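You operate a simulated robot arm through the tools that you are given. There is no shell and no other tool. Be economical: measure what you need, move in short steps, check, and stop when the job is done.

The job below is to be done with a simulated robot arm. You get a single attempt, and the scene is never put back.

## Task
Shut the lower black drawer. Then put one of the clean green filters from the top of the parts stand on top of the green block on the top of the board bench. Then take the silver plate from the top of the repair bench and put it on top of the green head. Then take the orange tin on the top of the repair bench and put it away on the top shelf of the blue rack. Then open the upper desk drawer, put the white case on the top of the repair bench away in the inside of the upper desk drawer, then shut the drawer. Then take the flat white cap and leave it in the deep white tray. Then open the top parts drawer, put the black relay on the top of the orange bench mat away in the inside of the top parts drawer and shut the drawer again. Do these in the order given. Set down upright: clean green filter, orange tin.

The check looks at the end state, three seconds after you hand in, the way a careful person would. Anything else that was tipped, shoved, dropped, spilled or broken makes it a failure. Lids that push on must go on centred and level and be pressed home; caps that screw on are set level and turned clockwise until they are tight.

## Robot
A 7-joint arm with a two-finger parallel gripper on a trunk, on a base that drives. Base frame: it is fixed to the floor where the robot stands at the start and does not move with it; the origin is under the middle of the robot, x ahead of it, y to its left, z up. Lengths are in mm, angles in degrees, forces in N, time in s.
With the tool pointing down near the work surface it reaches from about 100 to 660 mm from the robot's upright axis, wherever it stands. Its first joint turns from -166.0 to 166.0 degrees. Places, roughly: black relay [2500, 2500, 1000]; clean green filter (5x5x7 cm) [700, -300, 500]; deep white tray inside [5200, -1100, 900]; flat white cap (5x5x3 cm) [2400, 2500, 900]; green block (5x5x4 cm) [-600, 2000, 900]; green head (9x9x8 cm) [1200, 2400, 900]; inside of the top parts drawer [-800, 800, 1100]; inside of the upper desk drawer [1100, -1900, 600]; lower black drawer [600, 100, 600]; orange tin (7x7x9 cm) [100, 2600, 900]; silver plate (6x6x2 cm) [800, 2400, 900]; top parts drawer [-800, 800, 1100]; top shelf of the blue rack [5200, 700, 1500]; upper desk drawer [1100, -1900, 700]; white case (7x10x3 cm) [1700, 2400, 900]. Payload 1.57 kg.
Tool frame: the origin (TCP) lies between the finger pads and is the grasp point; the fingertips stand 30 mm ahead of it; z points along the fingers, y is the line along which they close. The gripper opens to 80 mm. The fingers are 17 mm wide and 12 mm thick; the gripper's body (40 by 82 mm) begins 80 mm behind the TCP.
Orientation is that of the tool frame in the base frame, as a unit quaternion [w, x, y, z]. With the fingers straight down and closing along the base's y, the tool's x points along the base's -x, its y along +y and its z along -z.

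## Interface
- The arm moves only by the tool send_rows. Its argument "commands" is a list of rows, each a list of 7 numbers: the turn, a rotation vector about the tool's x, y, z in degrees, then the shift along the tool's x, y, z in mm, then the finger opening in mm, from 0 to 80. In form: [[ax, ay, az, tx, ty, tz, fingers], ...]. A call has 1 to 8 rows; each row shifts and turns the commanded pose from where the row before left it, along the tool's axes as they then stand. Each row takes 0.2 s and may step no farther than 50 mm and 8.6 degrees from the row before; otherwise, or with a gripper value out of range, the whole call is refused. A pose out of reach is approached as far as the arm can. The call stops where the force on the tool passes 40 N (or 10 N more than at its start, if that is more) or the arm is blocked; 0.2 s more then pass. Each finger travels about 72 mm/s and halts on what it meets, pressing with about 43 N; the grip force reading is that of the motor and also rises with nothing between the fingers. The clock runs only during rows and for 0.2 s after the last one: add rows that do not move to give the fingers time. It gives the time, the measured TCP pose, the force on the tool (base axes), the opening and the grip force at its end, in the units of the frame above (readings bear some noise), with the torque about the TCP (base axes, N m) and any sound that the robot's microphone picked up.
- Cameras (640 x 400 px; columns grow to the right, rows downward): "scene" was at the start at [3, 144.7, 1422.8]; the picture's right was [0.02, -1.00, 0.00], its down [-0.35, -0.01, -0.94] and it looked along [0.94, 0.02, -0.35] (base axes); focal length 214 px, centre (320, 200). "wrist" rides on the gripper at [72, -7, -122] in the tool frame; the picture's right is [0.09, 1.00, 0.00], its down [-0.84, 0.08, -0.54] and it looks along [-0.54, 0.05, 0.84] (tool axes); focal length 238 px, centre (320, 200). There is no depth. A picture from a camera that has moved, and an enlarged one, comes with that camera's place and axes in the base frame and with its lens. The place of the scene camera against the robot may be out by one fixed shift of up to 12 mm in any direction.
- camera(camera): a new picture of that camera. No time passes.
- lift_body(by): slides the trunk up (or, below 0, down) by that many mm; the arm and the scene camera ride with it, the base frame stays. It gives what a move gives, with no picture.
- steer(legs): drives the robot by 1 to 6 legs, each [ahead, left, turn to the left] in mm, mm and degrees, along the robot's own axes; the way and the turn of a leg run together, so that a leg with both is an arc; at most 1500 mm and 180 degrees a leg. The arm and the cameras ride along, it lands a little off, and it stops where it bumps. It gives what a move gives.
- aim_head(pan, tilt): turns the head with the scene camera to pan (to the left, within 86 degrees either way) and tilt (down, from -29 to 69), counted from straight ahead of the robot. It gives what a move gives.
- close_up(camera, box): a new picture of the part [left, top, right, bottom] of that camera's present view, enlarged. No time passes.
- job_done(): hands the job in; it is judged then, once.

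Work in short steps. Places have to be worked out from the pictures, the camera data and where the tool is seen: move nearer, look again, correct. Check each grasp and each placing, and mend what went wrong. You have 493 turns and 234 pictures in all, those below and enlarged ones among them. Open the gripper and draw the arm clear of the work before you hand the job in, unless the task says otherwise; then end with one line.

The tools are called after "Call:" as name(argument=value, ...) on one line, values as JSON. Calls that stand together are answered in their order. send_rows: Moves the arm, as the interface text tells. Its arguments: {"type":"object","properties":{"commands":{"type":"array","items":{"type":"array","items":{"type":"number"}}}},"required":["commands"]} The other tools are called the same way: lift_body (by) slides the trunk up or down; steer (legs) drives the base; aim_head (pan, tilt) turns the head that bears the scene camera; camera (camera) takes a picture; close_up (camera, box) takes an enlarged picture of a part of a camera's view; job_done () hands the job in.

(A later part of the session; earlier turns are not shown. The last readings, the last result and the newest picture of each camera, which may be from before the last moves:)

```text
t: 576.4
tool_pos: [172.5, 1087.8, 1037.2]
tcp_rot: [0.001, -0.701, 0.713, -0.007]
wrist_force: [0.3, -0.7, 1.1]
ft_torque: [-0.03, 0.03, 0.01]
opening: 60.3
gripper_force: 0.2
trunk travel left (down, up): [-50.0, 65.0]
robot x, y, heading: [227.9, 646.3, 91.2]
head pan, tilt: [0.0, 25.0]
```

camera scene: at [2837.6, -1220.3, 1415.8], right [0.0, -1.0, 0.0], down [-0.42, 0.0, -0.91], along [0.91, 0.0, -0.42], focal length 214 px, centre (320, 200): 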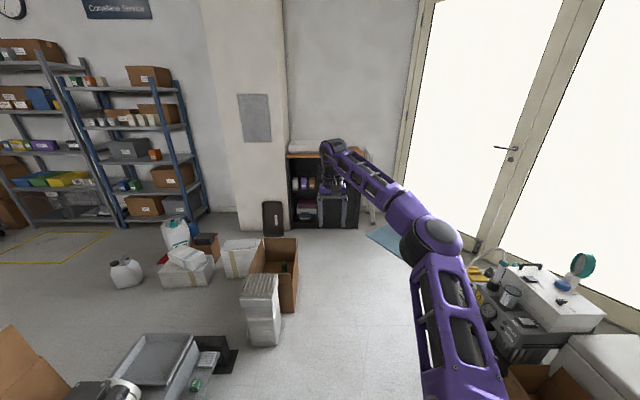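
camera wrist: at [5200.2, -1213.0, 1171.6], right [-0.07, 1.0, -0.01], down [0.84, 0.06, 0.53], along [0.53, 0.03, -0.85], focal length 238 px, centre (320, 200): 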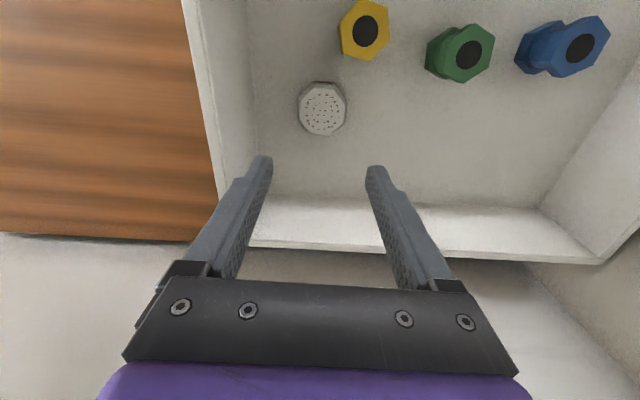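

I turn to face the board bench near the parts drawers.

Call:
steer(legs=[[130, 0, 0], [0, 0, 88.8]])

Call:
aim_head(pan=0, tilt=25)

Call:
camera(camera="scene")

Call:
camera(camera="wrist")

```text
t: 581.5
tool_pos: [-219.6, 733.2, 1038.0]
tcp_rot: [-0.005, 1.0, -0.02, 0.006]
wrist_force: [0.5, 0.1, -0.4]
ft_torque: [0.04, 0.0, -0.02]
opening: 60.1
gripper_force: 0.1
trunk travel left (down, up): [-50.0, 65.0]
robot x, y, heading: [222.8, 774.7, 179.9]
head pan, tilt: [0.0, 25.0]
```

```text
t: 582.1
tool_pos: [-220.0, 733.7, 1038.1]
tcp_rot: [-0.004, 1.0, -0.02, 0.005]
wrist_force: [-0.1, -0.6, -0.6]
ft_torque: [0.0, -0.02, 0.01]
opening: 59.9
gripper_force: 0.1
trunk travel left (down, up): [-50.0, 65.0]
robot x, y, heading: [224.5, 776.8, 179.5]
head pan, tilt: [0.0, 25.0]
```

```text
73 pictures are left
camera scene: at [220.4, 639.1, 1415.8], right [0.0, 1.0, 0.0], down [0.42, 0.0, -0.91], along [-0.91, 0.0, -0.42], focal length 214 px, centre (320, 200)
```

scene: 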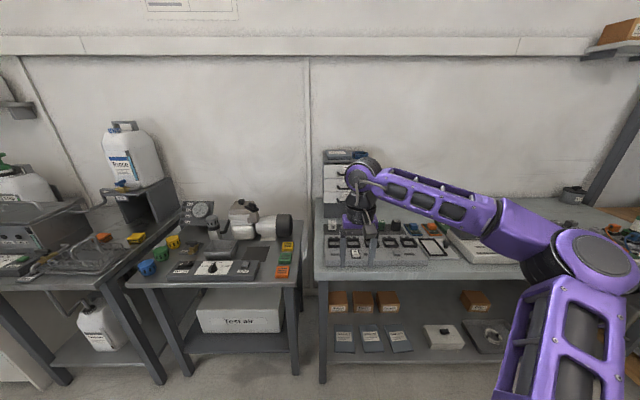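

```text
72 pictures are left
camera wrist: at [-148.0, 736.7, 1160.1], right [0.05, -1.0, -0.01], down [-0.85, -0.05, 0.53], along [-0.53, -0.02, -0.85], focal length 238 px, centre (320, 200)
```

wrist: 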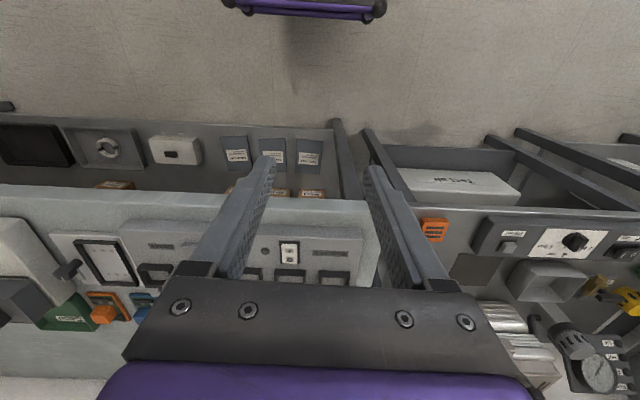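

Call:
close_up(camera="scene", box=[300, 130, 420, 230])

```text
4.00 times, centred on (360, 180) of scene
camera zoom: at [220.4, 639.1, 1415.8], right [0.0, 1.0, 0.0], down [0.42, 0.0, -0.91], along [-0.91, 0.0, -0.42], focal length 858 px, centre (160, 280)
```

zoom: 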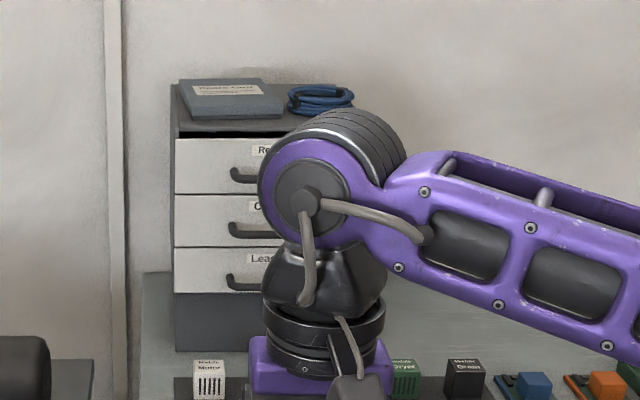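

The parts cabinet front is at x≈-746, y≈656–912; the top drawer handle is about (-718,784,1112). I drive to x≈15, then extend, tilt and roll the gripper for a horizontal grasp.

Call:
steer(legs=[[205, 0, 0]])

Call:
send_rows(commands=[[0, 0, 2, -20, -25, -35, 60], [0, 0, 0, -20, -25, -35, 60], [0, -8.5, 0, 0, 0, 0, 60], [0, -8.5, 0, 0, 0, 0, 60], [0, -8.5, 0, 0, 0, 0, 60], [0, -8.5, 0, 0, 0, 0, 60], [0, -8.5, 0, 0, 0, 0, 60]])

Call:
camera(camera="wrist")

```text
t: 583.8
tool_pos: [-424.9, 734.1, 1037.9]
tcp_rot: [-0.004, 1.0, -0.021, 0.005]
wrist_force: [0.8, 0.3, -0.1]
ft_torque: [0.02, 0.02, -0.04]
opening: 60.0
gripper_force: 0.0
trunk travel left (down, up): [-50.0, 65.0]
robot x, y, heading: [24.0, 776.4, 179.6]
head pan, tilt: [0.0, 25.0]
```

```text
t: 585.4
tool_pos: [-462.7, 785.6, 1108.6]
tcp_rot: [-0.018, 0.933, -0.035, -0.357]
wrist_force: [-0.1, 0.1, -1.0]
ft_torque: [-0.01, 0.02, -0.02]
opening: 60.0
gripper_force: 0.2
trunk travel left (down, up): [-50.0, 65.0]
robot x, y, heading: [16.7, 774.9, 179.9]
head pan, tilt: [0.0, 25.0]
```

```text
70 pictures are left
camera wrist: at [-325.4, 783.2, 1150.2], right [-0.01, -1.0, -0.07], down [-0.27, -0.07, 0.96], along [-0.96, 0.03, -0.26], focal length 238 px, centre (320, 200)
```

wrist: 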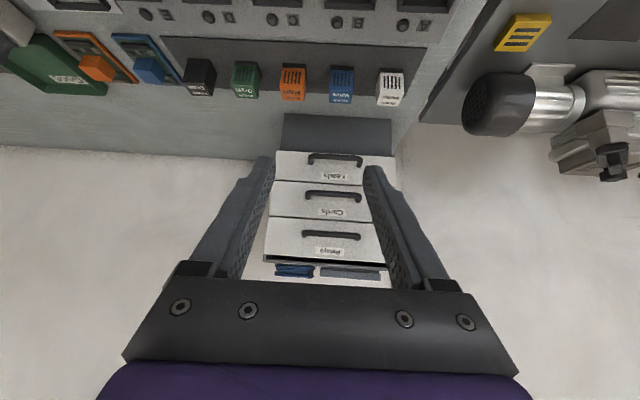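

The top drawer ("Relays") handle is around (-733,774,1106). I tilt further and roll 90°.

Call:
send_rows(commands=[[0, -8.5, 0, -10, 5, 20, 60], [0, -8.5, 0, -10, 5, 15, 60], [0, -8.5, 0, -5, 0, 15, 60], [0, -8.5, 0, 0, 0, 10, 60], [0, 0, 8.5, 0, 0, 0, 60], [0, 0, 8.5, 0, 0, 0, 60], [0, 0, 8.5, 0, 0, 0, 60], [0, 0, 8.5, 0, 0, 0, 60]])

Call:
send_rows(commands=[[0, 0, 8.5, 0, 0, 0, 60], [0, 0, 8.5, 0, 0, 0, 60], [0, 0, 8.5, 0, 0, 0, 60], [0, 0, 8.5, 0, 0, 0, 60], [0, 0, 8.5, 0, 0, 0, 60], [0, 0, 8.5, 0, 0, 0, 60], [0, 0, 5, 0, 0, 0, 60]])

Call:
camera(camera="wrist")

```text
t: 587.1
tool_pos: [-524.7, 781.9, 1091.7]
tcp_rot: [0.154, 0.746, -0.257, -0.595]
wrist_force: [-0.2, 0.1, -0.1]
ft_torque: [-0.02, 0.0, 0.01]
opening: 60.1
gripper_force: 0.0
trunk travel left (down, up): [-50.0, 65.0]
robot x, y, heading: [20.0, 778.5, 179.8]
head pan, tilt: [0.0, 25.0]
```

```text
t: 588.8
tool_pos: [-524.3, 781.5, 1091.2]
tcp_rot: [-0.416, -0.538, 0.577, 0.453]
wrist_force: [0.5, -0.5, -0.3]
ft_torque: [0.0, 0.04, 0.06]
opening: 59.9
gripper_force: 0.1
trunk travel left (down, up): [-50.0, 65.0]
robot x, y, heading: [19.2, 778.5, 179.6]
head pan, tilt: [0.0, 25.0]
```

```text
69 pictures are left
camera wrist: at [-409.6, 701.0, 1113.0], right [-0.25, -0.08, 0.96], down [0.57, 0.79, 0.21], along [-0.78, 0.6, -0.15], focal length 238 px, centre (320, 200)
```

wrist: 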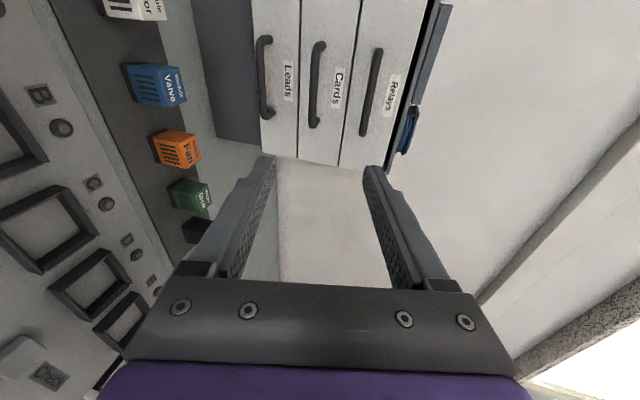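

The handle is at about (-749,775,1100). I remove a 4° yaw and approach to ~70 mm before it.

Call:
send_rows(commands=[[0, 4.4, 0, 1.5, 15.4, 36, 36], [0, 0, 0, 1.5, 15.4, 36, 36], [0, 0, 0, 1.5, 15.4, 36, 36], [0, 0, 0, 1.5, 15.4, 36, 36]])

Call:
camera(camera="wrist")

```text
t: 589.8
tool_pos: [-681.1, 778.8, 1114.3]
tcp_rot: [-0.436, -0.555, 0.561, 0.433]
wrist_force: [0.2, -0.5, 0.0]
ft_torque: [0.01, -0.03, 0.02]
opening: 36.2
gripper_force: 0.1
trunk travel left (down, up): [-50.0, 65.0]
robot x, y, heading: [21.8, 777.8, 179.6]
head pan, tilt: [0.0, 25.0]
```

```text
68 pictures are left
camera wrist: at [-559.9, 707.8, 1137.4], right [-0.24, -0.08, 0.97], down [0.51, 0.84, 0.2], along [-0.83, 0.54, -0.16], focal length 238 px, centre (320, 200)
```

wrist: 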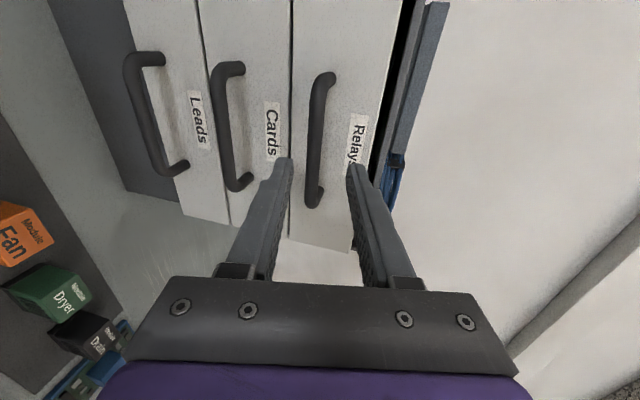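

The bar is centred between the fingers. I advance 45 mm along the tool axis and look.

Call:
send_rows(commands=[[0, 0, 0, 0, -1, 20, 36], [0, 0, 0, 0, -1, 15, 36], [0, 0, 0, 0, 0, 10, 36]])

Call:
camera(camera="wrist")

```text
t: 590.4
tool_pos: [-706.9, 778.4, 1107.1]
tcp_rot: [-0.437, -0.555, 0.559, 0.434]
wrist_force: [40.6, 4.8, 5.5]
ft_torque: [-0.1, 0.97, -0.14]
opening: 31.7
gripper_force: 0.0
trunk travel left (down, up): [-50.0, 65.0]
robot x, y, heading: [20.5, 775.9, 179.7]
head pan, tilt: [0.0, 25.0]
stopped in row 3: the force on the tool passed its limit at 55 N (the readings are from after the stop); the commanded pose is now the measured one
```

```text
67 pictures are left
camera wrist: at [-585.7, 707.2, 1130.6], right [-0.24, -0.08, 0.97], down [0.51, 0.84, 0.2], along [-0.83, 0.54, -0.16], focal length 238 px, centre (320, 200)
```

wrist: 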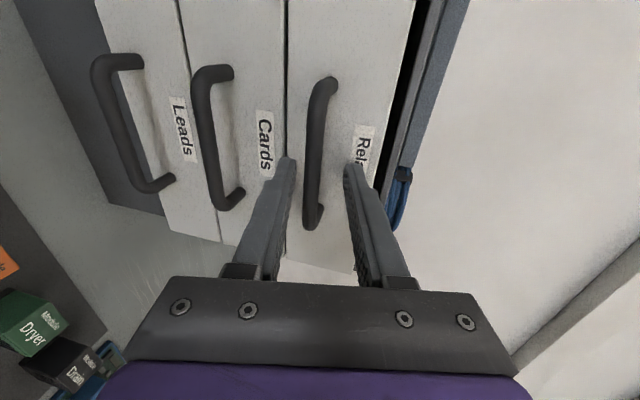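

The fingertips touched the drawer face, so the bar is already between them. I ease back 6 mm and close on it.

Call:
send_rows(commands=[[0, 0, 0, 0, 0, -6, 36], [0, 0, 0, 0, 0, 0, 0], [0, 0, 0, 0, 0, 0, 0], [0, 0, 0, 0, 0, 0, 0]])

Call:
camera(camera="wrist")

```text
t: 591.4
tool_pos: [-706.4, 778.4, 1102.5]
tcp_rot: [-0.436, -0.558, 0.561, 0.43]
wrist_force: [2.6, -0.4, -15.7]
ft_torque: [0.3, -0.06, 0.15]
opening: 9.9
gripper_force: 28.1
trunk travel left (down, up): [-50.0, 65.0]
robot x, y, heading: [17.4, 778.7, 179.8]
head pan, tilt: [0.0, 25.0]
```

```text
66 pictures are left
camera wrist: at [-585.5, 707.0, 1126.6], right [-0.25, -0.08, 0.97], down [0.51, 0.84, 0.2], along [-0.83, 0.54, -0.17], focal length 238 px, centre (320, 200)
```

wrist: 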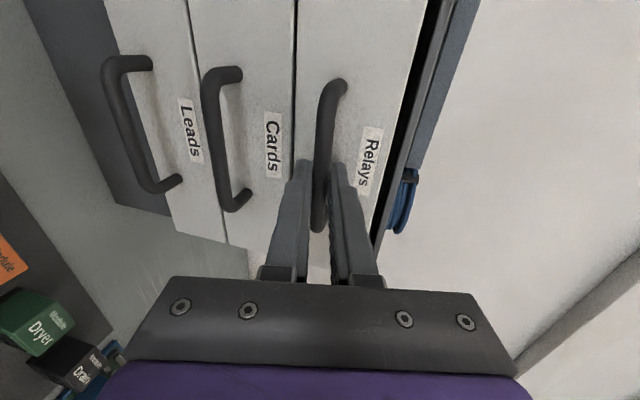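

The bar is gripped (10 mm). I pull gently.

Call:
send_rows(commands=[[0, 0, 0, 0, -3, -11.6, 0], [0, 0, 0, 0, -3.7, -14.5, 0], [0, 0, 0, 0, -3.7, -14.5, 0], [0, 0, 0, 0, -3.7, -14.5, 0], [0, 0, 0, 0, -3.7, -14.5, 0]])

Call:
camera(camera="wrist")

Call:
camera(camera="scene")

```text
t: 592.6
tool_pos: [-636.4, 779.0, 1103.3]
tcp_rot: [-0.436, -0.556, 0.56, 0.432]
wrist_force: [0.8, 5.5, -21.5]
ft_torque: [0.25, -0.11, 0.4]
opening: 9.8
gripper_force: 27.9
trunk travel left (down, up): [-50.0, 65.0]
robot x, y, heading: [15.6, 778.4, 179.7]
head pan, tilt: [0.0, 25.0]
```

```text
65 pictures are left
camera wrist: at [-513.7, 706.9, 1126.3], right [-0.25, -0.08, 0.97], down [0.51, 0.84, 0.2], along [-0.83, 0.54, -0.16], focal length 238 px, centre (320, 200)
```

wrist: 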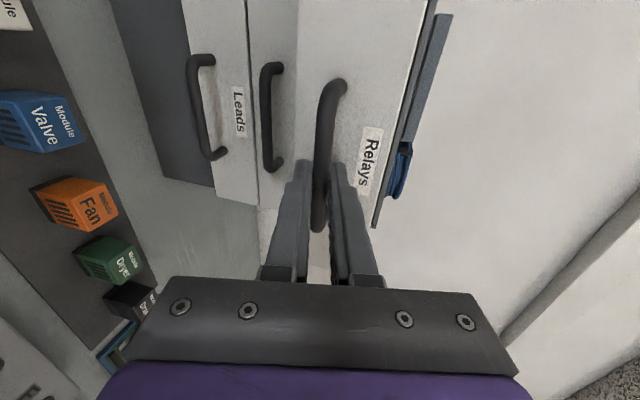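

```text
64 pictures are left
camera scene: at [15.5, 640.4, 1415.8], right [0.01, 1.0, 0.0], down [0.42, 0.0, -0.91], along [-0.91, 0.0, -0.42], focal length 214 px, centre (320, 200)
```

scene: 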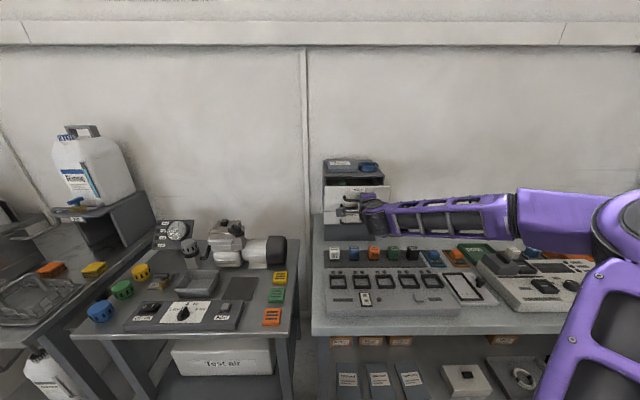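

The drawer slides out and the cabinet stays put. I pull another 75 mm.

Call:
send_rows(commands=[[0, 0, 0, 0, -3.7, -14.5, 0], [0, 0, 0, 0, -3.7, -14.5, 0], [0, 0, 0, 0, -3.7, -14.5, 0], [0, 0, 0, 0, -3.7, -14.5, 0], [0, 0, 0, 0, -3.7, -14.5, 0]])

Call:
close_up(camera="scene", box=[300, 140, 440, 260])

```text
t: 593.8
tool_pos: [-560.1, 778.5, 1102.5]
tcp_rot: [-0.436, -0.557, 0.56, 0.432]
wrist_force: [1.3, 4.7, -24.0]
ft_torque: [0.42, -0.12, -0.36]
opening: 9.6
gripper_force: 27.9
trunk travel left (down, up): [-50.0, 65.0]
robot x, y, heading: [19.6, 777.5, 179.5]
head pan, tilt: [0.0, 25.0]
```

```text
3.33 times, centred on (370, 200) of scene
camera zoom: at [15.6, 640.4, 1415.7], right [0.01, 1.0, 0.0], down [0.42, 0.0, -0.91], along [-0.91, 0.0, -0.42], focal length 715 px, centre (153, 200)
```

zoom: 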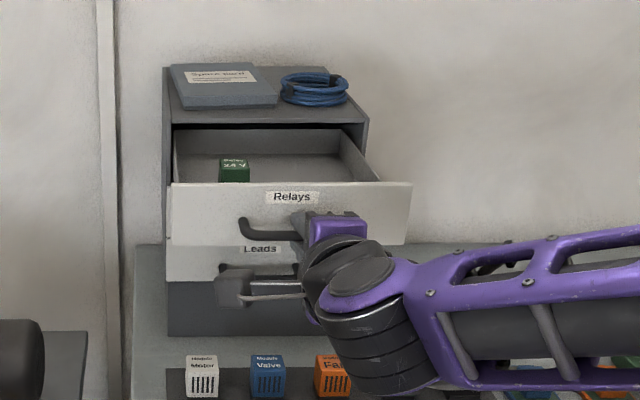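

The drawer is open ~146 mm with a green relay inside on the left. I release the handle and back off.

Call:
send_rows(commands=[[0, 0, 0, 0, 0, 0, 36], [0, 0, 0, 0, 0, 0, 36], [0, 0, 0, 0, -4, -15, 40], [0, 0, 0, 0, -5, -19, 40], [0, 0, 0, 0, -5, -19, 40]])

Call:
camera(camera="wrist")

```text
t: 595.0
tool_pos: [-503.6, 778.9, 1105.0]
tcp_rot: [-0.436, -0.556, 0.559, 0.433]
wrist_force: [-0.3, 0.5, -0.5]
ft_torque: [0.03, 0.0, -0.01]
opening: 40.1
gripper_force: 0.0
trunk travel left (down, up): [-50.0, 65.0]
robot x, y, heading: [21.9, 776.0, 180.0]
head pan, tilt: [0.0, 25.0]
```

```text
62 pictures are left
camera wrist: at [-382.2, 708.0, 1127.2], right [-0.24, -0.08, 0.97], down [0.51, 0.84, 0.2], along [-0.83, 0.54, -0.16], focal length 238 px, centre (320, 200)
```

wrist: 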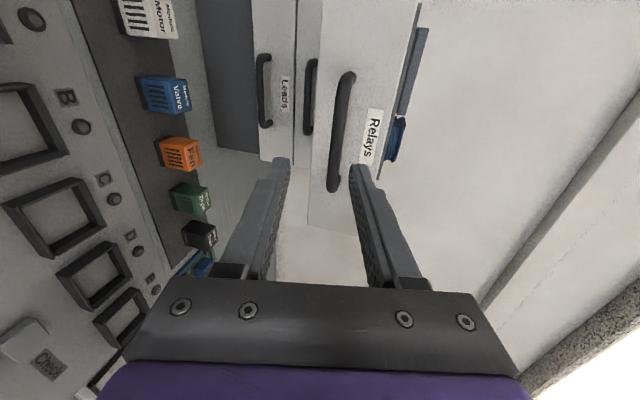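

I drive back, then undo the roll and tilt.

Call:
steer(legs=[[-180, 0, 0]])

Call:
send_rows(commands=[[0, 0, -8.5, 0, 0, 0, 70], [0, 0, -8.5, 0, 0, 0, 70], [0, 0, -8.5, 0, 0, 0, 70], [0, 0, -8.5, 0, 0, 0, 70], [0, 0, -8.5, 0, 0, 0, 70], [0, 0, -8.5, 0, 0, 0, 70], [0, 0, -8.5, 0, 0, 0, 70], [0, 0, -8.5, 0, 0, 0, 70]])

Call:
send_rows(commands=[[0, 0, -8.5, 0, 0, 0, 70], [0, 0, -8.5, 0, 0, 0, 70], [0, 8.5, -4, 0, 0, 0, 70], [0, 8.5, 0, 0, 0, 0, 70], [0, 8.5, 0, 0, 0, 0, 70], [0, 8.5, 0, 0, 0, 0, 70], [0, 8.5, 0, 0, 0, 0, 70], [0, 8.5, 0, 0, 0, 0, 70]])

```text
t: 596.5
tool_pos: [-323.1, 778.2, 1103.7]
tcp_rot: [-0.437, -0.555, 0.56, 0.432]
wrist_force: [0.7, 0.6, -0.5]
ft_torque: [-0.01, 0.0, -0.01]
opening: 40.2
gripper_force: 0.0
trunk travel left (down, up): [-50.0, 65.0]
robot x, y, heading: [196.9, 778.8, 179.6]
head pan, tilt: [0.0, 25.0]
```

```text
t: 598.3
tool_pos: [-323.8, 778.9, 1104.4]
tcp_rot: [0.119, 0.774, -0.152, -0.603]
wrist_force: [-1.0, 0.7, 0.7]
ft_torque: [0.0, -0.01, 0.02]
opening: 70.1
gripper_force: 0.0
trunk travel left (down, up): [-50.0, 65.0]
robot x, y, heading: [198.9, 773.5, 179.7]
head pan, tilt: [0.0, 25.0]
```

```text
refused: row 3 steps farther than a row can; nothing moved
```

Call:
send_rows(commands=[[0, 0, -8.5, 0, 0, 0, 70], [0, 0, -8.5, 0, 0, 0, 70], [0, 0, -4, 0, 0, 0, 70], [0, 8.5, 0, 0, 0, 0, 70], [0, 8.5, 0, 0, 0, 0, 70], [0, 8.5, 0, 0, 0, 0, 70], [0, 8.5, 0, 0, 0, 0, 70], [0, 8.5, 0, 0, 0, 0, 70]])

Call:
send_rows(commands=[[0, 8.5, 0, 0, 0, 0, 70], [0, 8.5, 0, 0, 0, 0, 70], [0, 8.5, 0, 0, 0, 0, 70], [0, 8.5, 0, 30, 0, 20, 70], [0, 0, 0, 40, 0, 20, 70]])

```text
t: 600.1
tool_pos: [-323.5, 777.8, 1104.7]
tcp_rot: [0.011, 0.958, -0.006, -0.288]
wrist_force: [-0.2, 0.1, 0.4]
ft_torque: [0.02, -0.01, -0.01]
opening: 69.9
gripper_force: 0.1
trunk travel left (down, up): [-50.0, 65.0]
robot x, y, heading: [201.6, 777.1, 180.0]
head pan, tilt: [0.0, 25.0]
```

```text
t: 601.3
tool_pos: [-254.9, 778.3, 1059.5]
tcp_rot: [0.013, 1.0, -0.001, 0.007]
wrist_force: [-0.8, 0.1, 0.4]
ft_torque: [-0.01, -0.03, 0.01]
opening: 70.1
gripper_force: 0.0
trunk travel left (down, up): [-50.0, 65.0]
robot x, y, heading: [201.4, 775.9, 179.7]
head pan, tilt: [0.0, 25.0]
```

Now I fetch the black relay from the orange mat.

Call:
steer(legs=[[0, 0, -90], [950, 0, 0], [0, -1500, 0], [0, -920, 0], [100, 0, 0]])

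Call:
send_rows(commands=[[-1.5, 0, 0, -40, 0, 10, 70], [0, 0, 0, -30, 0, 10, 70]])

Call:
camera(camera="wrist")

```text
t: 633.9
tool_pos: [2615.0, 2301.0, 1059.4]
tcp_rot: [0.012, 0.713, -0.702, -0.004]
wrist_force: [-0.5, -0.1, -1.4]
ft_torque: [0.02, -0.02, -0.03]
opening: 70.0
gripper_force: 0.0
trunk travel left (down, up): [-50.0, 65.0]
robot x, y, heading: [2624.8, 1843.0, 90.9]
head pan, tilt: [0.0, 25.0]
```

```text
t: 634.5
tool_pos: [2614.8, 2368.0, 1038.3]
tcp_rot: [0.022, 0.713, -0.701, -0.015]
wrist_force: [0.4, -0.2, 0.4]
ft_torque: [-0.04, 0.0, 0.02]
opening: 70.1
gripper_force: 0.0
trunk travel left (down, up): [-50.0, 65.0]
robot x, y, heading: [2628.1, 1845.7, 91.3]
head pan, tilt: [0.0, 25.0]
```

```text
61 pictures are left
camera wrist: at [2630.3, 2298.8, 1160.0], right [-0.99, -0.11, 0.05], down [-0.06, 0.84, 0.54], along [-0.1, 0.53, -0.84], focal length 238 px, centre (320, 200)
```

wrist: 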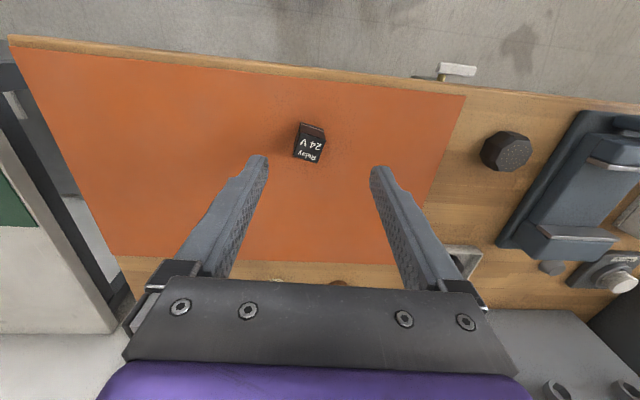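

I level the tool and go closer to the relay.

Call:
send_rows(commands=[[3, 0, 0, -10, 0, 30, 60], [0, 0, 0, 0, -5, 30, 60]])

Call:
camera(camera="wrist")

```text
t: 635.1
tool_pos: [2617.4, 2378.7, 980.8]
tcp_rot: [0.003, 0.713, -0.702, 0.004]
wrist_force: [0.5, -0.3, 0.3]
ft_torque: [0.01, -0.01, -0.05]
opening: 60.0
gripper_force: 0.0
trunk travel left (down, up): [-50.0, 65.0]
robot x, y, heading: [2624.2, 1845.0, 91.0]
head pan, tilt: [0.0, 25.0]
```

```text
60 pictures are left
camera wrist: at [2626.5, 2308.5, 1102.7], right [-0.99, -0.11, 0.0], down [-0.09, 0.84, 0.53], along [-0.06, 0.53, -0.85], focal length 238 px, centre (320, 200)
```

wrist: 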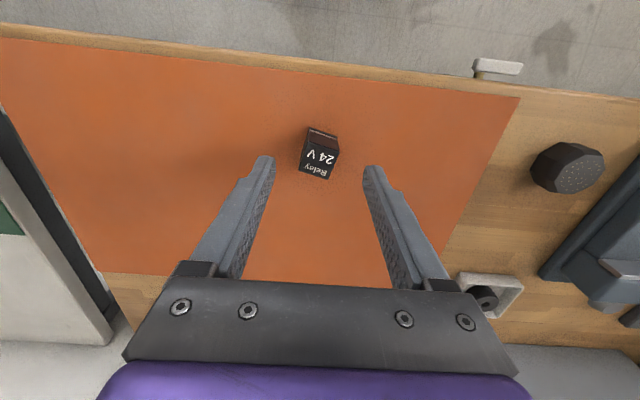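

Call:
close_up(camera="wrist", box=[280, 110, 370, 200])

```text
4.44 times, centred on (325, 155) of wrist
camera zoom: at [2626.5, 2308.5, 1102.7], right [-0.99, -0.11, 0.0], down [-0.09, 0.84, 0.53], along [-0.06, 0.53, -0.85], focal length 1059 px, centre (298, 400)
```

zoom: 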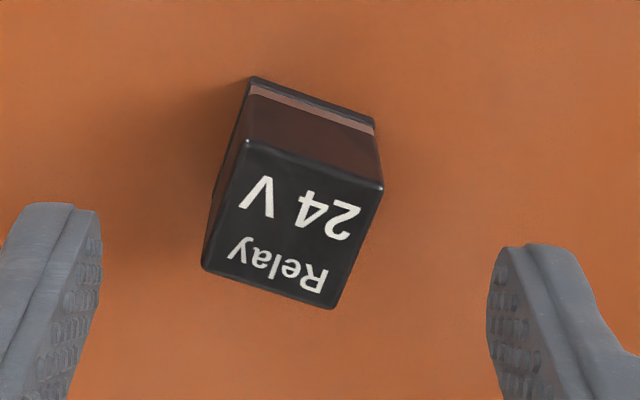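

Relay top centre ≈ (2619,2389,912), 27 mm square, turned −12.5°. I turn the gripper to match and descend.

Call:
send_rows(commands=[[0, 0, 6.7, -5, 0, 0, 55], [0, 0, 6.7, -5, 0, 0, 55], [0, 0, 0, 0, 0, 20, 55]])

Call:
camera(camera="wrist")

```text
t: 635.9
tool_pos: [2617.4, 2388.7, 959.2]
tcp_rot: [-0.003, -0.625, 0.78, -0.005]
wrist_force: [0.8, -0.8, -0.3]
ft_torque: [-0.01, -0.01, -0.01]
opening: 55.0
gripper_force: 0.0
trunk travel left (down, up): [-50.0, 65.0]
robot x, y, heading: [2623.8, 1843.6, 90.9]
head pan, tilt: [0.0, 25.0]
```

```text
58 pictures are left
camera wrist: at [2609.6, 2318.7, 1082.2], right [-0.99, 0.13, 0.0], down [0.11, 0.84, 0.53], along [0.07, 0.53, -0.85], focal length 238 px, centre (320, 200)
```

wrist: 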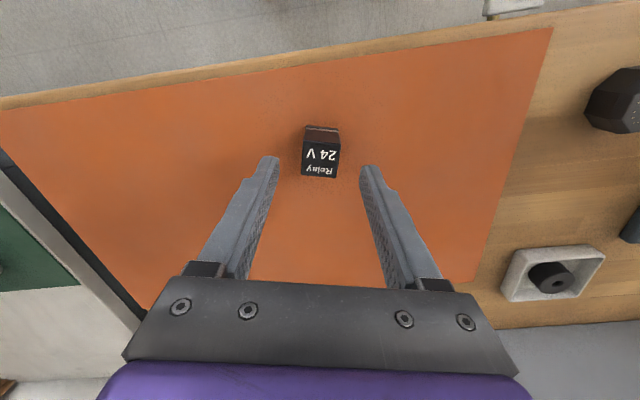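

Call:
send_rows(commands=[[0, 0, 0, 0, 0, 25, 55], [0, 0, 0, 0, 0, 25, 55], [0, 0, 0, 0, 0, 5, 55], [0, 0, 0, 0, 0, 0, 15], [0, 0, 0, 0, 0, 0, 15], [0, 0, 0, 0, 0, 0, 15]])

Call:
send_rows(commands=[[0, 0, 0, 0, 0, -30, 15], [0, 0, -6.2, 0, 0, -45, 15], [0, 0, -6.2, 20, 0, -40, 15], [0, 0, 0, 45, 0, -20, 15], [0, 0, 0, 45, 0, -20, 15]])

Call:
camera(camera="wrist")

```text
t: 637.3
tool_pos: [2616.8, 2387.4, 905.4]
tcp_rot: [-0.003, -0.626, 0.779, -0.005]
wrist_force: [0.0, 0.6, -0.1]
ft_torque: [0.01, 0.02, 0.0]
opening: 28.6
gripper_force: 37.9
trunk travel left (down, up): [-50.0, 65.0]
robot x, y, heading: [2625.0, 1846.1, 90.8]
head pan, tilt: [0.0, 25.0]
```

```text
t: 638.5
tool_pos: [2615.4, 2281.4, 1060.3]
tcp_rot: [0.003, 0.707, -0.707, 0.005]
wrist_force: [0.0, 1.3, -1.1]
ft_torque: [-0.04, 0.0, -0.03]
opening: 29.0
gripper_force: 38.8
trunk travel left (down, up): [-50.0, 65.0]
robot x, y, heading: [2622.2, 1841.4, 90.8]
head pan, tilt: [0.0, 25.0]
```

```text
57 pictures are left
camera wrist: at [2622.1, 2210.4, 1182.6], right [-1.0, -0.09, 0.0], down [-0.08, 0.84, 0.53], along [-0.05, 0.53, -0.85], focal length 238 px, centre (320, 200)
```

wrist: 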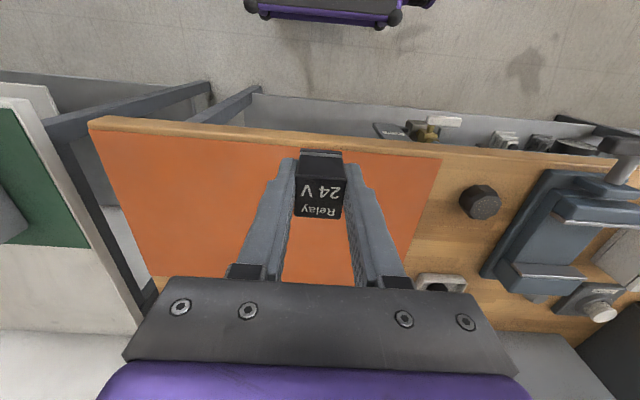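

Relay held. I carry it to the open parts drawer.

Call:
steer(legs=[[-100, 0, -0.8], [0, 1500, 0], [0, 900, 0], [0, 0, 90], [0, 950, 0]])

Call:
camera(camera="wrist")

```text
t: 675.3
tool_pos: [-170.2, 781.1, 1059.4]
tcp_rot: [0.0, 1.0, -0.007, 0.005]
wrist_force: [-0.4, -0.3, 0.1]
ft_torque: [0.01, 0.01, 0.0]
opening: 29.1
gripper_force: 39.1
trunk travel left (down, up): [-50.0, 65.0]
robot x, y, heading: [263.0, 786.5, -179.9]
head pan, tilt: [0.0, 25.0]
```

```text
56 pictures are left
camera wrist: at [-98.4, 786.5, 1182.7], right [0.08, -1.0, 0.0], down [-0.84, -0.07, 0.53], along [-0.53, -0.04, -0.85], focal length 238 px, centre (320, 200)
```

wrist: 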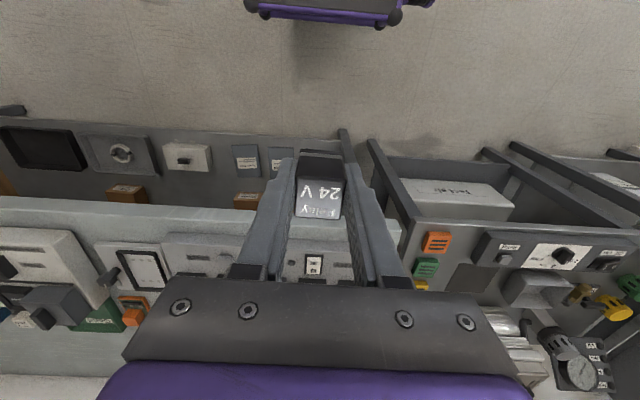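

I raise the trunk and hand above the drawer's height, then drive closer.

Call:
lift_body(by=65)

Call:
send_rows(commands=[[0, 0, 0, 0, 0, -40, 15], [0, 0, 0, 0, 0, -45, 15]])

Call:
steer(legs=[[245, 0, 0]])

Call:
camera(camera="wrist")

Call:
camera(camera="scene")

```text
t: 676.4
tool_pos: [-171.4, 780.0, 1125.0]
tcp_rot: [-0.001, 1.0, -0.007, 0.005]
wrist_force: [-0.8, -0.5, -0.6]
ft_torque: [-0.02, 0.01, -0.02]
opening: 28.9
gripper_force: 39.5
trunk travel left (down, up): [-115.0, 0.0]
robot x, y, heading: [257.7, 783.6, -179.9]
head pan, tilt: [0.0, 25.0]
```

```text
t: 677.0
tool_pos: [-170.8, 779.8, 1213.9]
tcp_rot: [-0.001, 1.0, -0.008, 0.006]
wrist_force: [0.3, -0.4, -0.3]
ft_torque: [-0.04, -0.03, -0.01]
opening: 28.8
gripper_force: 38.6
trunk travel left (down, up): [-115.0, 0.0]
robot x, y, heading: [263.0, 783.0, -179.9]
head pan, tilt: [0.0, 25.0]
```

```text
t: 678.8
tool_pos: [-420.3, 782.8, 1213.0]
tcp_rot: [-0.001, 1.0, -0.01, 0.005]
wrist_force: [0.4, -0.3, -0.3]
ft_torque: [0.0, 0.01, -0.01]
opening: 28.8
gripper_force: 39.1
trunk travel left (down, up): [-115.0, 0.0]
robot x, y, heading: [14.3, 782.9, 180.1]
head pan, tilt: [0.0, 25.0]
```

```text
55 pictures are left
camera wrist: at [-347.5, 787.9, 1335.0], right [0.07, -1.0, 0.0], down [-0.84, -0.06, 0.53], along [-0.53, -0.04, -0.85], focal length 238 px, centre (320, 200)
```

wrist: 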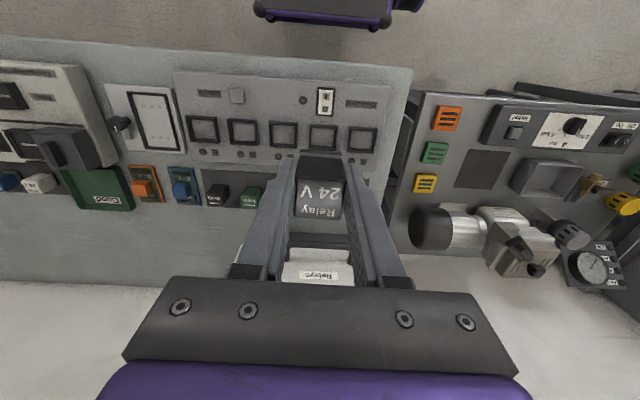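

```text
54 pictures are left
camera scene: at [13.9, 647.0, 1480.8], right [0.0, 1.0, 0.0], down [0.42, 0.0, -0.91], along [-0.91, 0.0, -0.42], focal length 214 px, centre (320, 200)
```

scene: 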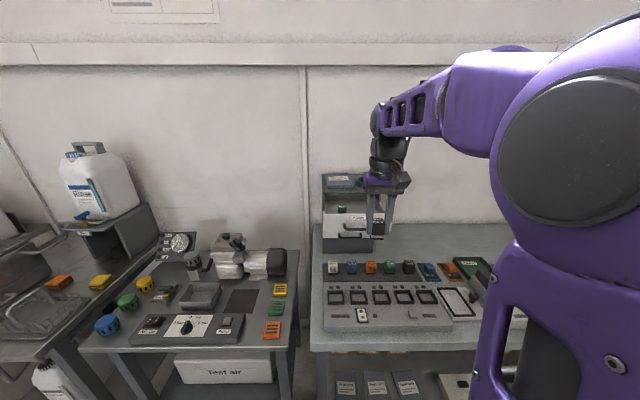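

I move the relay ahead over the drawer.

Call:
send_rows(commands=[[0, 0, 0, -43, -3, 0, 15], [0, 0, 0, -43, -3, 0, 15], [0, 0, 0, -43, -3, 0, 15]])

Call:
camera(camera="wrist")

```text
t: 679.6
tool_pos: [-548.9, 796.0, 1211.6]
tcp_rot: [-0.001, 1.0, -0.01, 0.006]
wrist_force: [0.2, 0.0, -0.5]
ft_torque: [0.01, 0.01, 0.0]
opening: 28.6
gripper_force: 38.8
trunk travel left (down, up): [-115.0, 0.0]
robot x, y, heading: [17.4, 786.2, 179.8]
head pan, tilt: [0.0, 25.0]
```

```text
53 pictures are left
camera wrist: at [-476.4, 801.4, 1333.9], right [0.07, -1.0, 0.0], down [-0.84, -0.06, 0.53], along [-0.53, -0.04, -0.85], focal length 238 px, centre (320, 200)
```

wrist: 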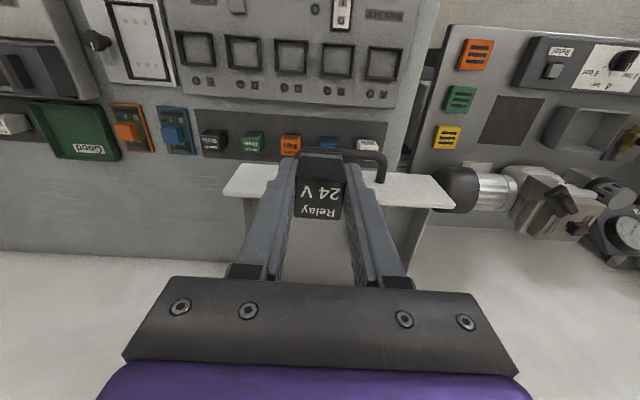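

The drawer's front panel inner edge is at x≈-595. I advance 85 mm more and view.

Call:
send_rows(commands=[[0, 0, 0, -43, 0, 0, 15], [0, 0, 0, -42, 0, 0, 15]])

Call:
camera(camera="wrist")

Call:
close_up(camera="scene", box=[300, 90, 440, 270])

```text
t: 680.2
tool_pos: [-630.7, 797.1, 1208.6]
tcp_rot: [-0.001, 1.0, -0.009, 0.007]
wrist_force: [1.3, -0.4, 0.8]
ft_torque: [0.03, 0.07, 0.01]
opening: 29.0
gripper_force: 38.7
out of reach, approached as far as the arm can: row 2
trunk travel left (down, up): [-115.0, 0.0]
robot x, y, heading: [14.3, 782.6, 179.8]
head pan, tilt: [0.0, 25.0]
```

```text
52 pictures are left
camera wrist: at [-558.3, 802.3, 1331.5], right [0.07, -1.0, 0.0], down [-0.85, -0.06, 0.53], along [-0.53, -0.04, -0.85], focal length 238 px, centre (320, 200)
```

wrist: 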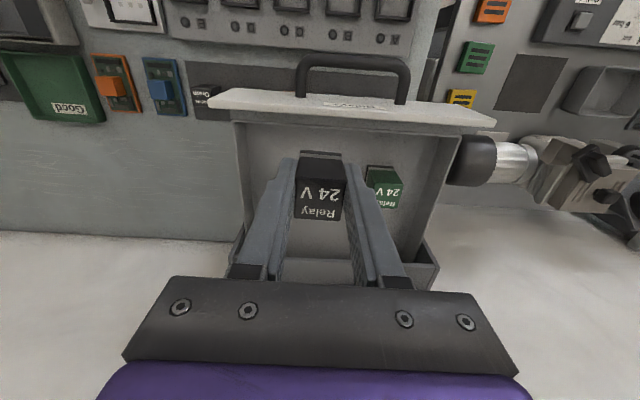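

```text
2.22 times, centred on (370, 180) of scene
camera zoom: at [14.6, 647.0, 1480.9], right [0.0, 1.0, 0.0], down [0.42, 0.0, -0.91], along [-0.91, 0.0, -0.42], focal length 477 px, centre (209, 244)
```

zoom: 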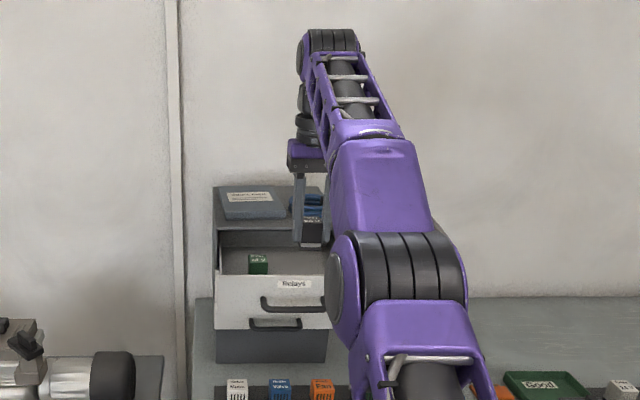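

The green relay is at y≈727, clear of my spot at y≈797. I lower gently to the drawer floor.

Call:
send_rows(commands=[[0, 0, 0, 0, 0, 30, 15], [0, 0, 0, 0, 0, 25, 15], [0, 0, 0, 0, 0, 10, 15], [0, 0, 0, 0, 0, 5, 15]])

Call:
send_rows(commands=[[0, 0, 0, 0, 0, 3, 15], [0, 0, 0, 0, 0, 3, 15], [0, 0, 0, 0, 0, 3, 15], [0, 0, 0, 0, 0, 3, 15]])

Call:
camera(camera="wrist")

```text
t: 681.0
tool_pos: [-630.7, 795.8, 1150.3]
tcp_rot: [-0.002, 1.0, -0.009, -0.001]
wrist_force: [-0.5, 0.0, -1.4]
ft_torque: [0.0, -0.03, 0.0]
opening: 28.8
gripper_force: 38.5
trunk travel left (down, up): [-115.0, 0.0]
robot x, y, heading: [15.7, 787.8, 180.0]
head pan, tilt: [0.0, 25.0]
stopped in row 4: the force on the tool passed its limit at 46 N (the readings are from after the stop); the commanded pose is now the measured one
```

```text
t: 682.0
tool_pos: [-630.2, 797.5, 1139.1]
tcp_rot: [-0.001, 1.0, -0.01, -0.003]
wrist_force: [-0.2, -0.2, 0.2]
ft_torque: [-0.03, -0.02, 0.01]
opening: 28.6
gripper_force: 38.6
trunk travel left (down, up): [-115.0, 0.0]
robot x, y, heading: [17.0, 782.3, 179.8]
head pan, tilt: [0.0, 25.0]
```

```text
50 pictures are left
camera wrist: at [-555.6, 802.6, 1260.1], right [0.07, -1.0, 0.0], down [-0.84, -0.06, 0.55], along [-0.55, -0.04, -0.84], focal length 238 px, centre (320, 200)
```

wrist: 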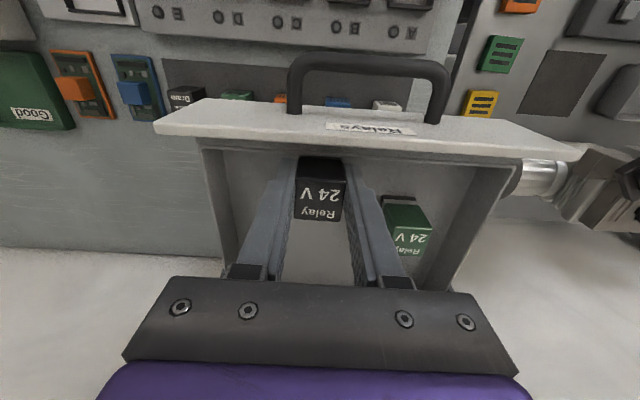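

A transient stop, but the way below is free now. I keep lowering slowly.

Call:
send_rows(commands=[[0, 0, 0, 0, 0, 3, 15], [0, 0, 0, 0, 0, 3, 15], [0, 0, 0, 0, 0, 3, 15], [0, 0, 0, 0, 0, 3, 15]])

Call:
send_rows(commands=[[0, 0, 0, 0, 0, 2, 15], [0, 0, 0, 0, 0, 2, 15], [0, 0, 0, 0, 0, 2, 15], [0, 0, 0, 0, 0, 2, 15]])

Call:
camera(camera="wrist")

```text
t: 683.0
tool_pos: [-629.9, 797.2, 1128.2]
tcp_rot: [-0.001, 1.0, -0.009, -0.003]
wrist_force: [0.0, 0.7, -0.4]
ft_torque: [0.02, 0.0, 0.02]
opening: 28.6
gripper_force: 38.9
trunk travel left (down, up): [-115.0, 0.0]
robot x, y, heading: [18.5, 786.0, 179.9]
head pan, tilt: [0.0, 25.0]
```

```text
t: 684.0
tool_pos: [-629.3, 797.7, 1125.4]
tcp_rot: [-0.001, 1.0, -0.008, -0.005]
wrist_force: [-1.6, 0.9, 14.6]
ft_torque: [-0.06, -0.12, 0.06]
opening: 28.9
gripper_force: 38.6
trunk travel left (down, up): [-115.0, 0.0]
robot x, y, heading: [13.5, 788.7, 179.9]
head pan, tilt: [0.0, 25.0]
```

```text
49 pictures are left
camera wrist: at [-554.5, 802.7, 1244.3], right [0.07, -1.0, 0.0], down [-0.83, -0.06, 0.55], along [-0.55, -0.04, -0.83], focal length 238 px, centre (320, 200)
```

wrist: 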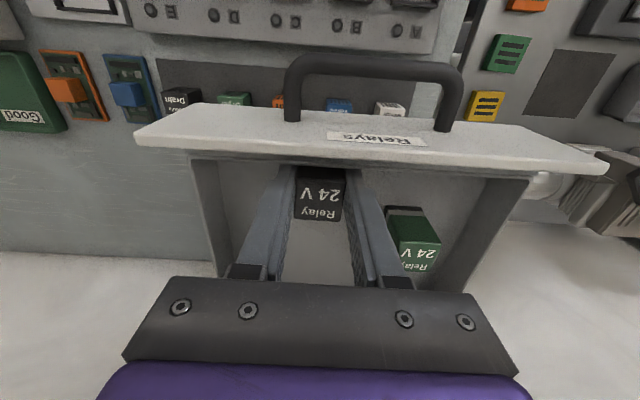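

The relay rests on the drawer floor. I release and lift out.

Call:
send_rows(commands=[[0, 0, 0, 0, 0, -1, 15], [0, 0, 0, 0, 0, 0, 40], [0, 0, 0, 0, 0, 0, 46], [0, 0, 0, 0, 0, 0, 46], [0, 0, 0, 0, 0, -20, 46], [0, 0, 0, 0, 0, -40, 46], [0, 0, 0, 0, 0, -35, 46]])

Call:
camera(camera="wrist")

```text
t: 685.6
tool_pos: [-630.3, 794.2, 1215.4]
tcp_rot: [-0.001, 1.0, -0.009, -0.002]
wrist_force: [-0.5, 0.4, 0.3]
ft_torque: [0.02, 0.01, -0.01]
opening: 46.1
gripper_force: 0.0
trunk travel left (down, up): [-115.0, 0.0]
robot x, y, heading: [15.0, 782.4, 179.9]
head pan, tilt: [0.0, 25.0]
```

```text
48 pictures are left
camera wrist: at [-555.7, 801.4, 1336.5], right [0.07, -1.0, 0.0], down [-0.84, -0.06, 0.55], along [-0.54, -0.04, -0.84], focal length 238 px, centre (320, 200)
```

wrist: 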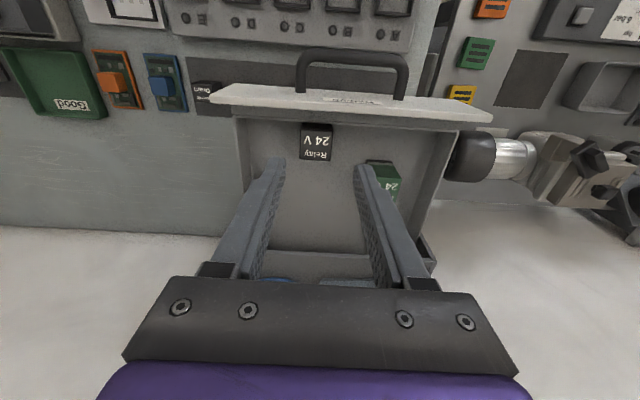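

Relay is in the drawer. I retract, close the fingers and tilt the tool to push the drawer shut above the handle.

Call:
send_rows(commands=[[0, 0, 0, 45, 0, 0, 20], [0, 0, 0, 45, 5, 0, 0], [0, 0, 0, 45, 5, 0, 0], [0, 0, 0, 35, 8, 0, 0], [0, -8, 0, 0, 0, 15, 0], [0, -8, 0, 0, 0, 15, 0], [0, -8, 0, 0, 0, 15, 0], [0, -8, 0, 0, 0, 15, 0]])

Call:
send_rows(commands=[[0, -8, 0, 10, 0, 5, 0], [0, -5, 0, 5, 0, 0, 0]])

Call:
camera(camera="wrist")

```text
t: 687.4
tool_pos: [-471.4, 777.2, 1153.1]
tcp_rot: [-0.004, 0.962, -0.009, -0.274]
wrist_force: [0.5, -0.6, 1.1]
ft_torque: [0.0, -0.03, -0.01]
opening: 0.0
gripper_force: 21.0
trunk travel left (down, up): [-115.0, 0.0]
robot x, y, heading: [17.8, 782.4, 179.7]
head pan, tilt: [0.0, 25.0]
```

```text
t: 688.0
tool_pos: [-463.1, 775.6, 1128.6]
tcp_rot: [-0.005, 0.929, -0.009, -0.369]
wrist_force: [0.6, 0.6, 0.4]
ft_torque: [0.01, 0.0, 0.0]
opening: 0.0
gripper_force: 21.3
trunk travel left (down, up): [-115.0, 0.0]
robot x, y, heading: [13.3, 780.3, 180.0]
head pan, tilt: [0.0, 25.0]
```

```text
47 pictures are left
camera wrist: at [-326.5, 780.9, 1166.2], right [0.05, -1.0, -0.07], down [-0.24, -0.07, 0.97], along [-0.97, -0.03, -0.24], focal length 238 px, centre (320, 200)
```

wrist: 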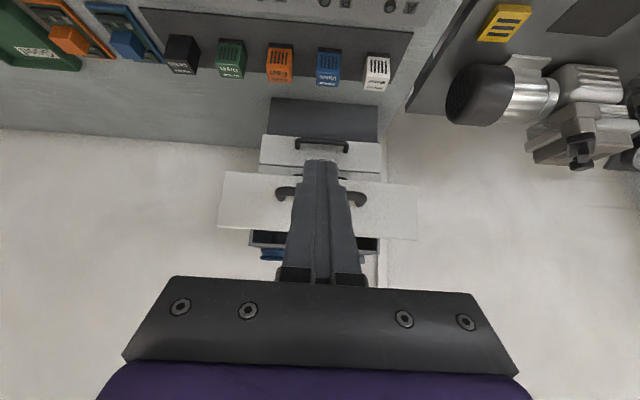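

The hand is in line. I raise 22 mm so the tip lands above the handle, and push in.

Call:
send_rows(commands=[[0, 0, 0, -15, 0, -16, 0], [0, 0, 0, -29, 0, 27.4, 0], [0, 0, 0, -22, 0, 20.6, 0], [0, 0, 0, -18.2, 0, 17.2, 0], [0, 0, 0, -18.2, 0, 17.2, 0]])

Call:
camera(camera="wrist")

Call:
close_up(camera="scene", box=[300, 150, 420, 260])

```text
t: 689.2
tool_pos: [-583.7, 777.2, 1172.1]
tcp_rot: [-0.005, 0.923, -0.009, -0.384]
wrist_force: [0.7, -0.5, 0.7]
ft_torque: [-0.01, 0.01, -0.01]
opening: 0.0
gripper_force: 21.2
trunk travel left (down, up): [-115.0, 0.0]
robot x, y, heading: [18.8, 780.0, 179.8]
head pan, tilt: [0.0, 25.0]
```

```text
46 pictures are left
camera wrist: at [-443.9, 781.7, 1206.1], right [0.05, -1.0, -0.07], down [-0.2, -0.08, 0.98], along [-0.98, -0.03, -0.21], focal length 238 px, centre (320, 200)
```

wrist: 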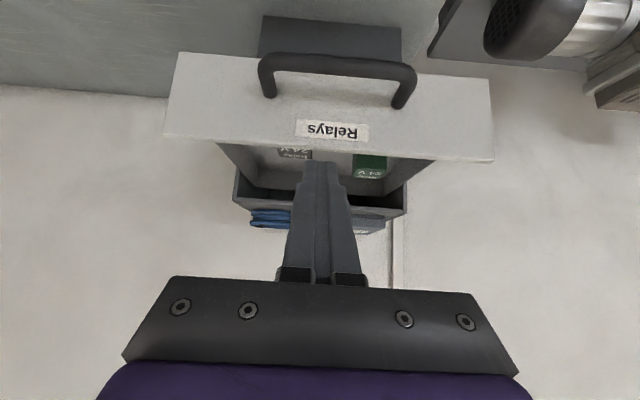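

```text
3.64 times, centred on (360, 205) of scene
camera zoom: at [14.0, 647.0, 1480.8], right [0.0, 1.0, 0.0], down [0.42, 0.0, -0.91], along [-0.91, 0.0, -0.42], focal length 780 px, centre (174, 182)
```

zoom: 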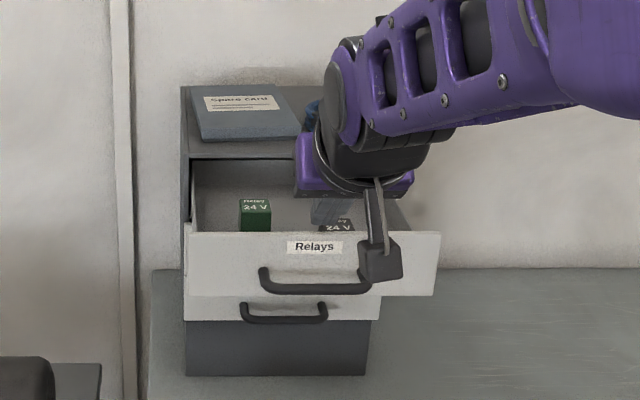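

My tip is slightly too high (above the panel edge). I back off, lower 30 mm, and push again.

Call:
send_rows(commands=[[0, 0, 0, 20, 0, -20, 0], [0, 0, 0, 20, 0, -20, 0], [0, 0, 0, 12, 0, 12, 0], [0, 0, 0, 10, 0, 10, 0], [0, 0, 0, -14, 0, 14, 0]])

Call:
camera(camera="wrist")

```text
t: 690.4
tool_pos: [-546.2, 775.5, 1137.0]
tcp_rot: [-0.004, 0.923, -0.008, -0.385]
wrist_force: [0.6, 0.5, 0.0]
ft_torque: [0.01, -0.02, 0.0]
opening: 0.0
gripper_force: 20.9
trunk travel left (down, up): [-115.0, 0.0]
robot x, y, heading: [14.8, 786.5, 179.9]
head pan, tilt: [0.0, 25.0]
```

```text
44 pictures are left
camera wrist: at [-407.2, 780.8, 1171.9], right [0.04, -1.0, -0.07], down [-0.2, -0.08, 0.98], along [-0.98, -0.03, -0.21], focal length 238 px, centre (320, 200)
```

wrist: 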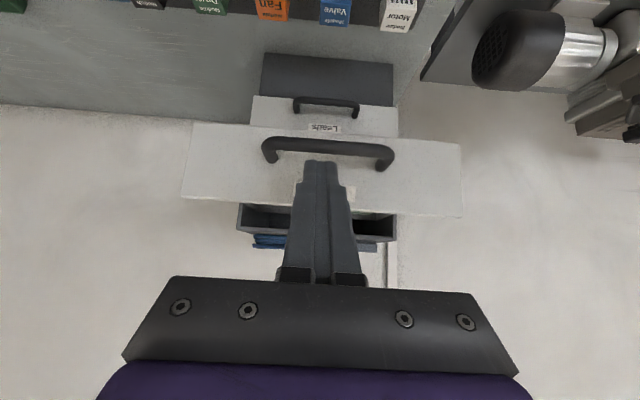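

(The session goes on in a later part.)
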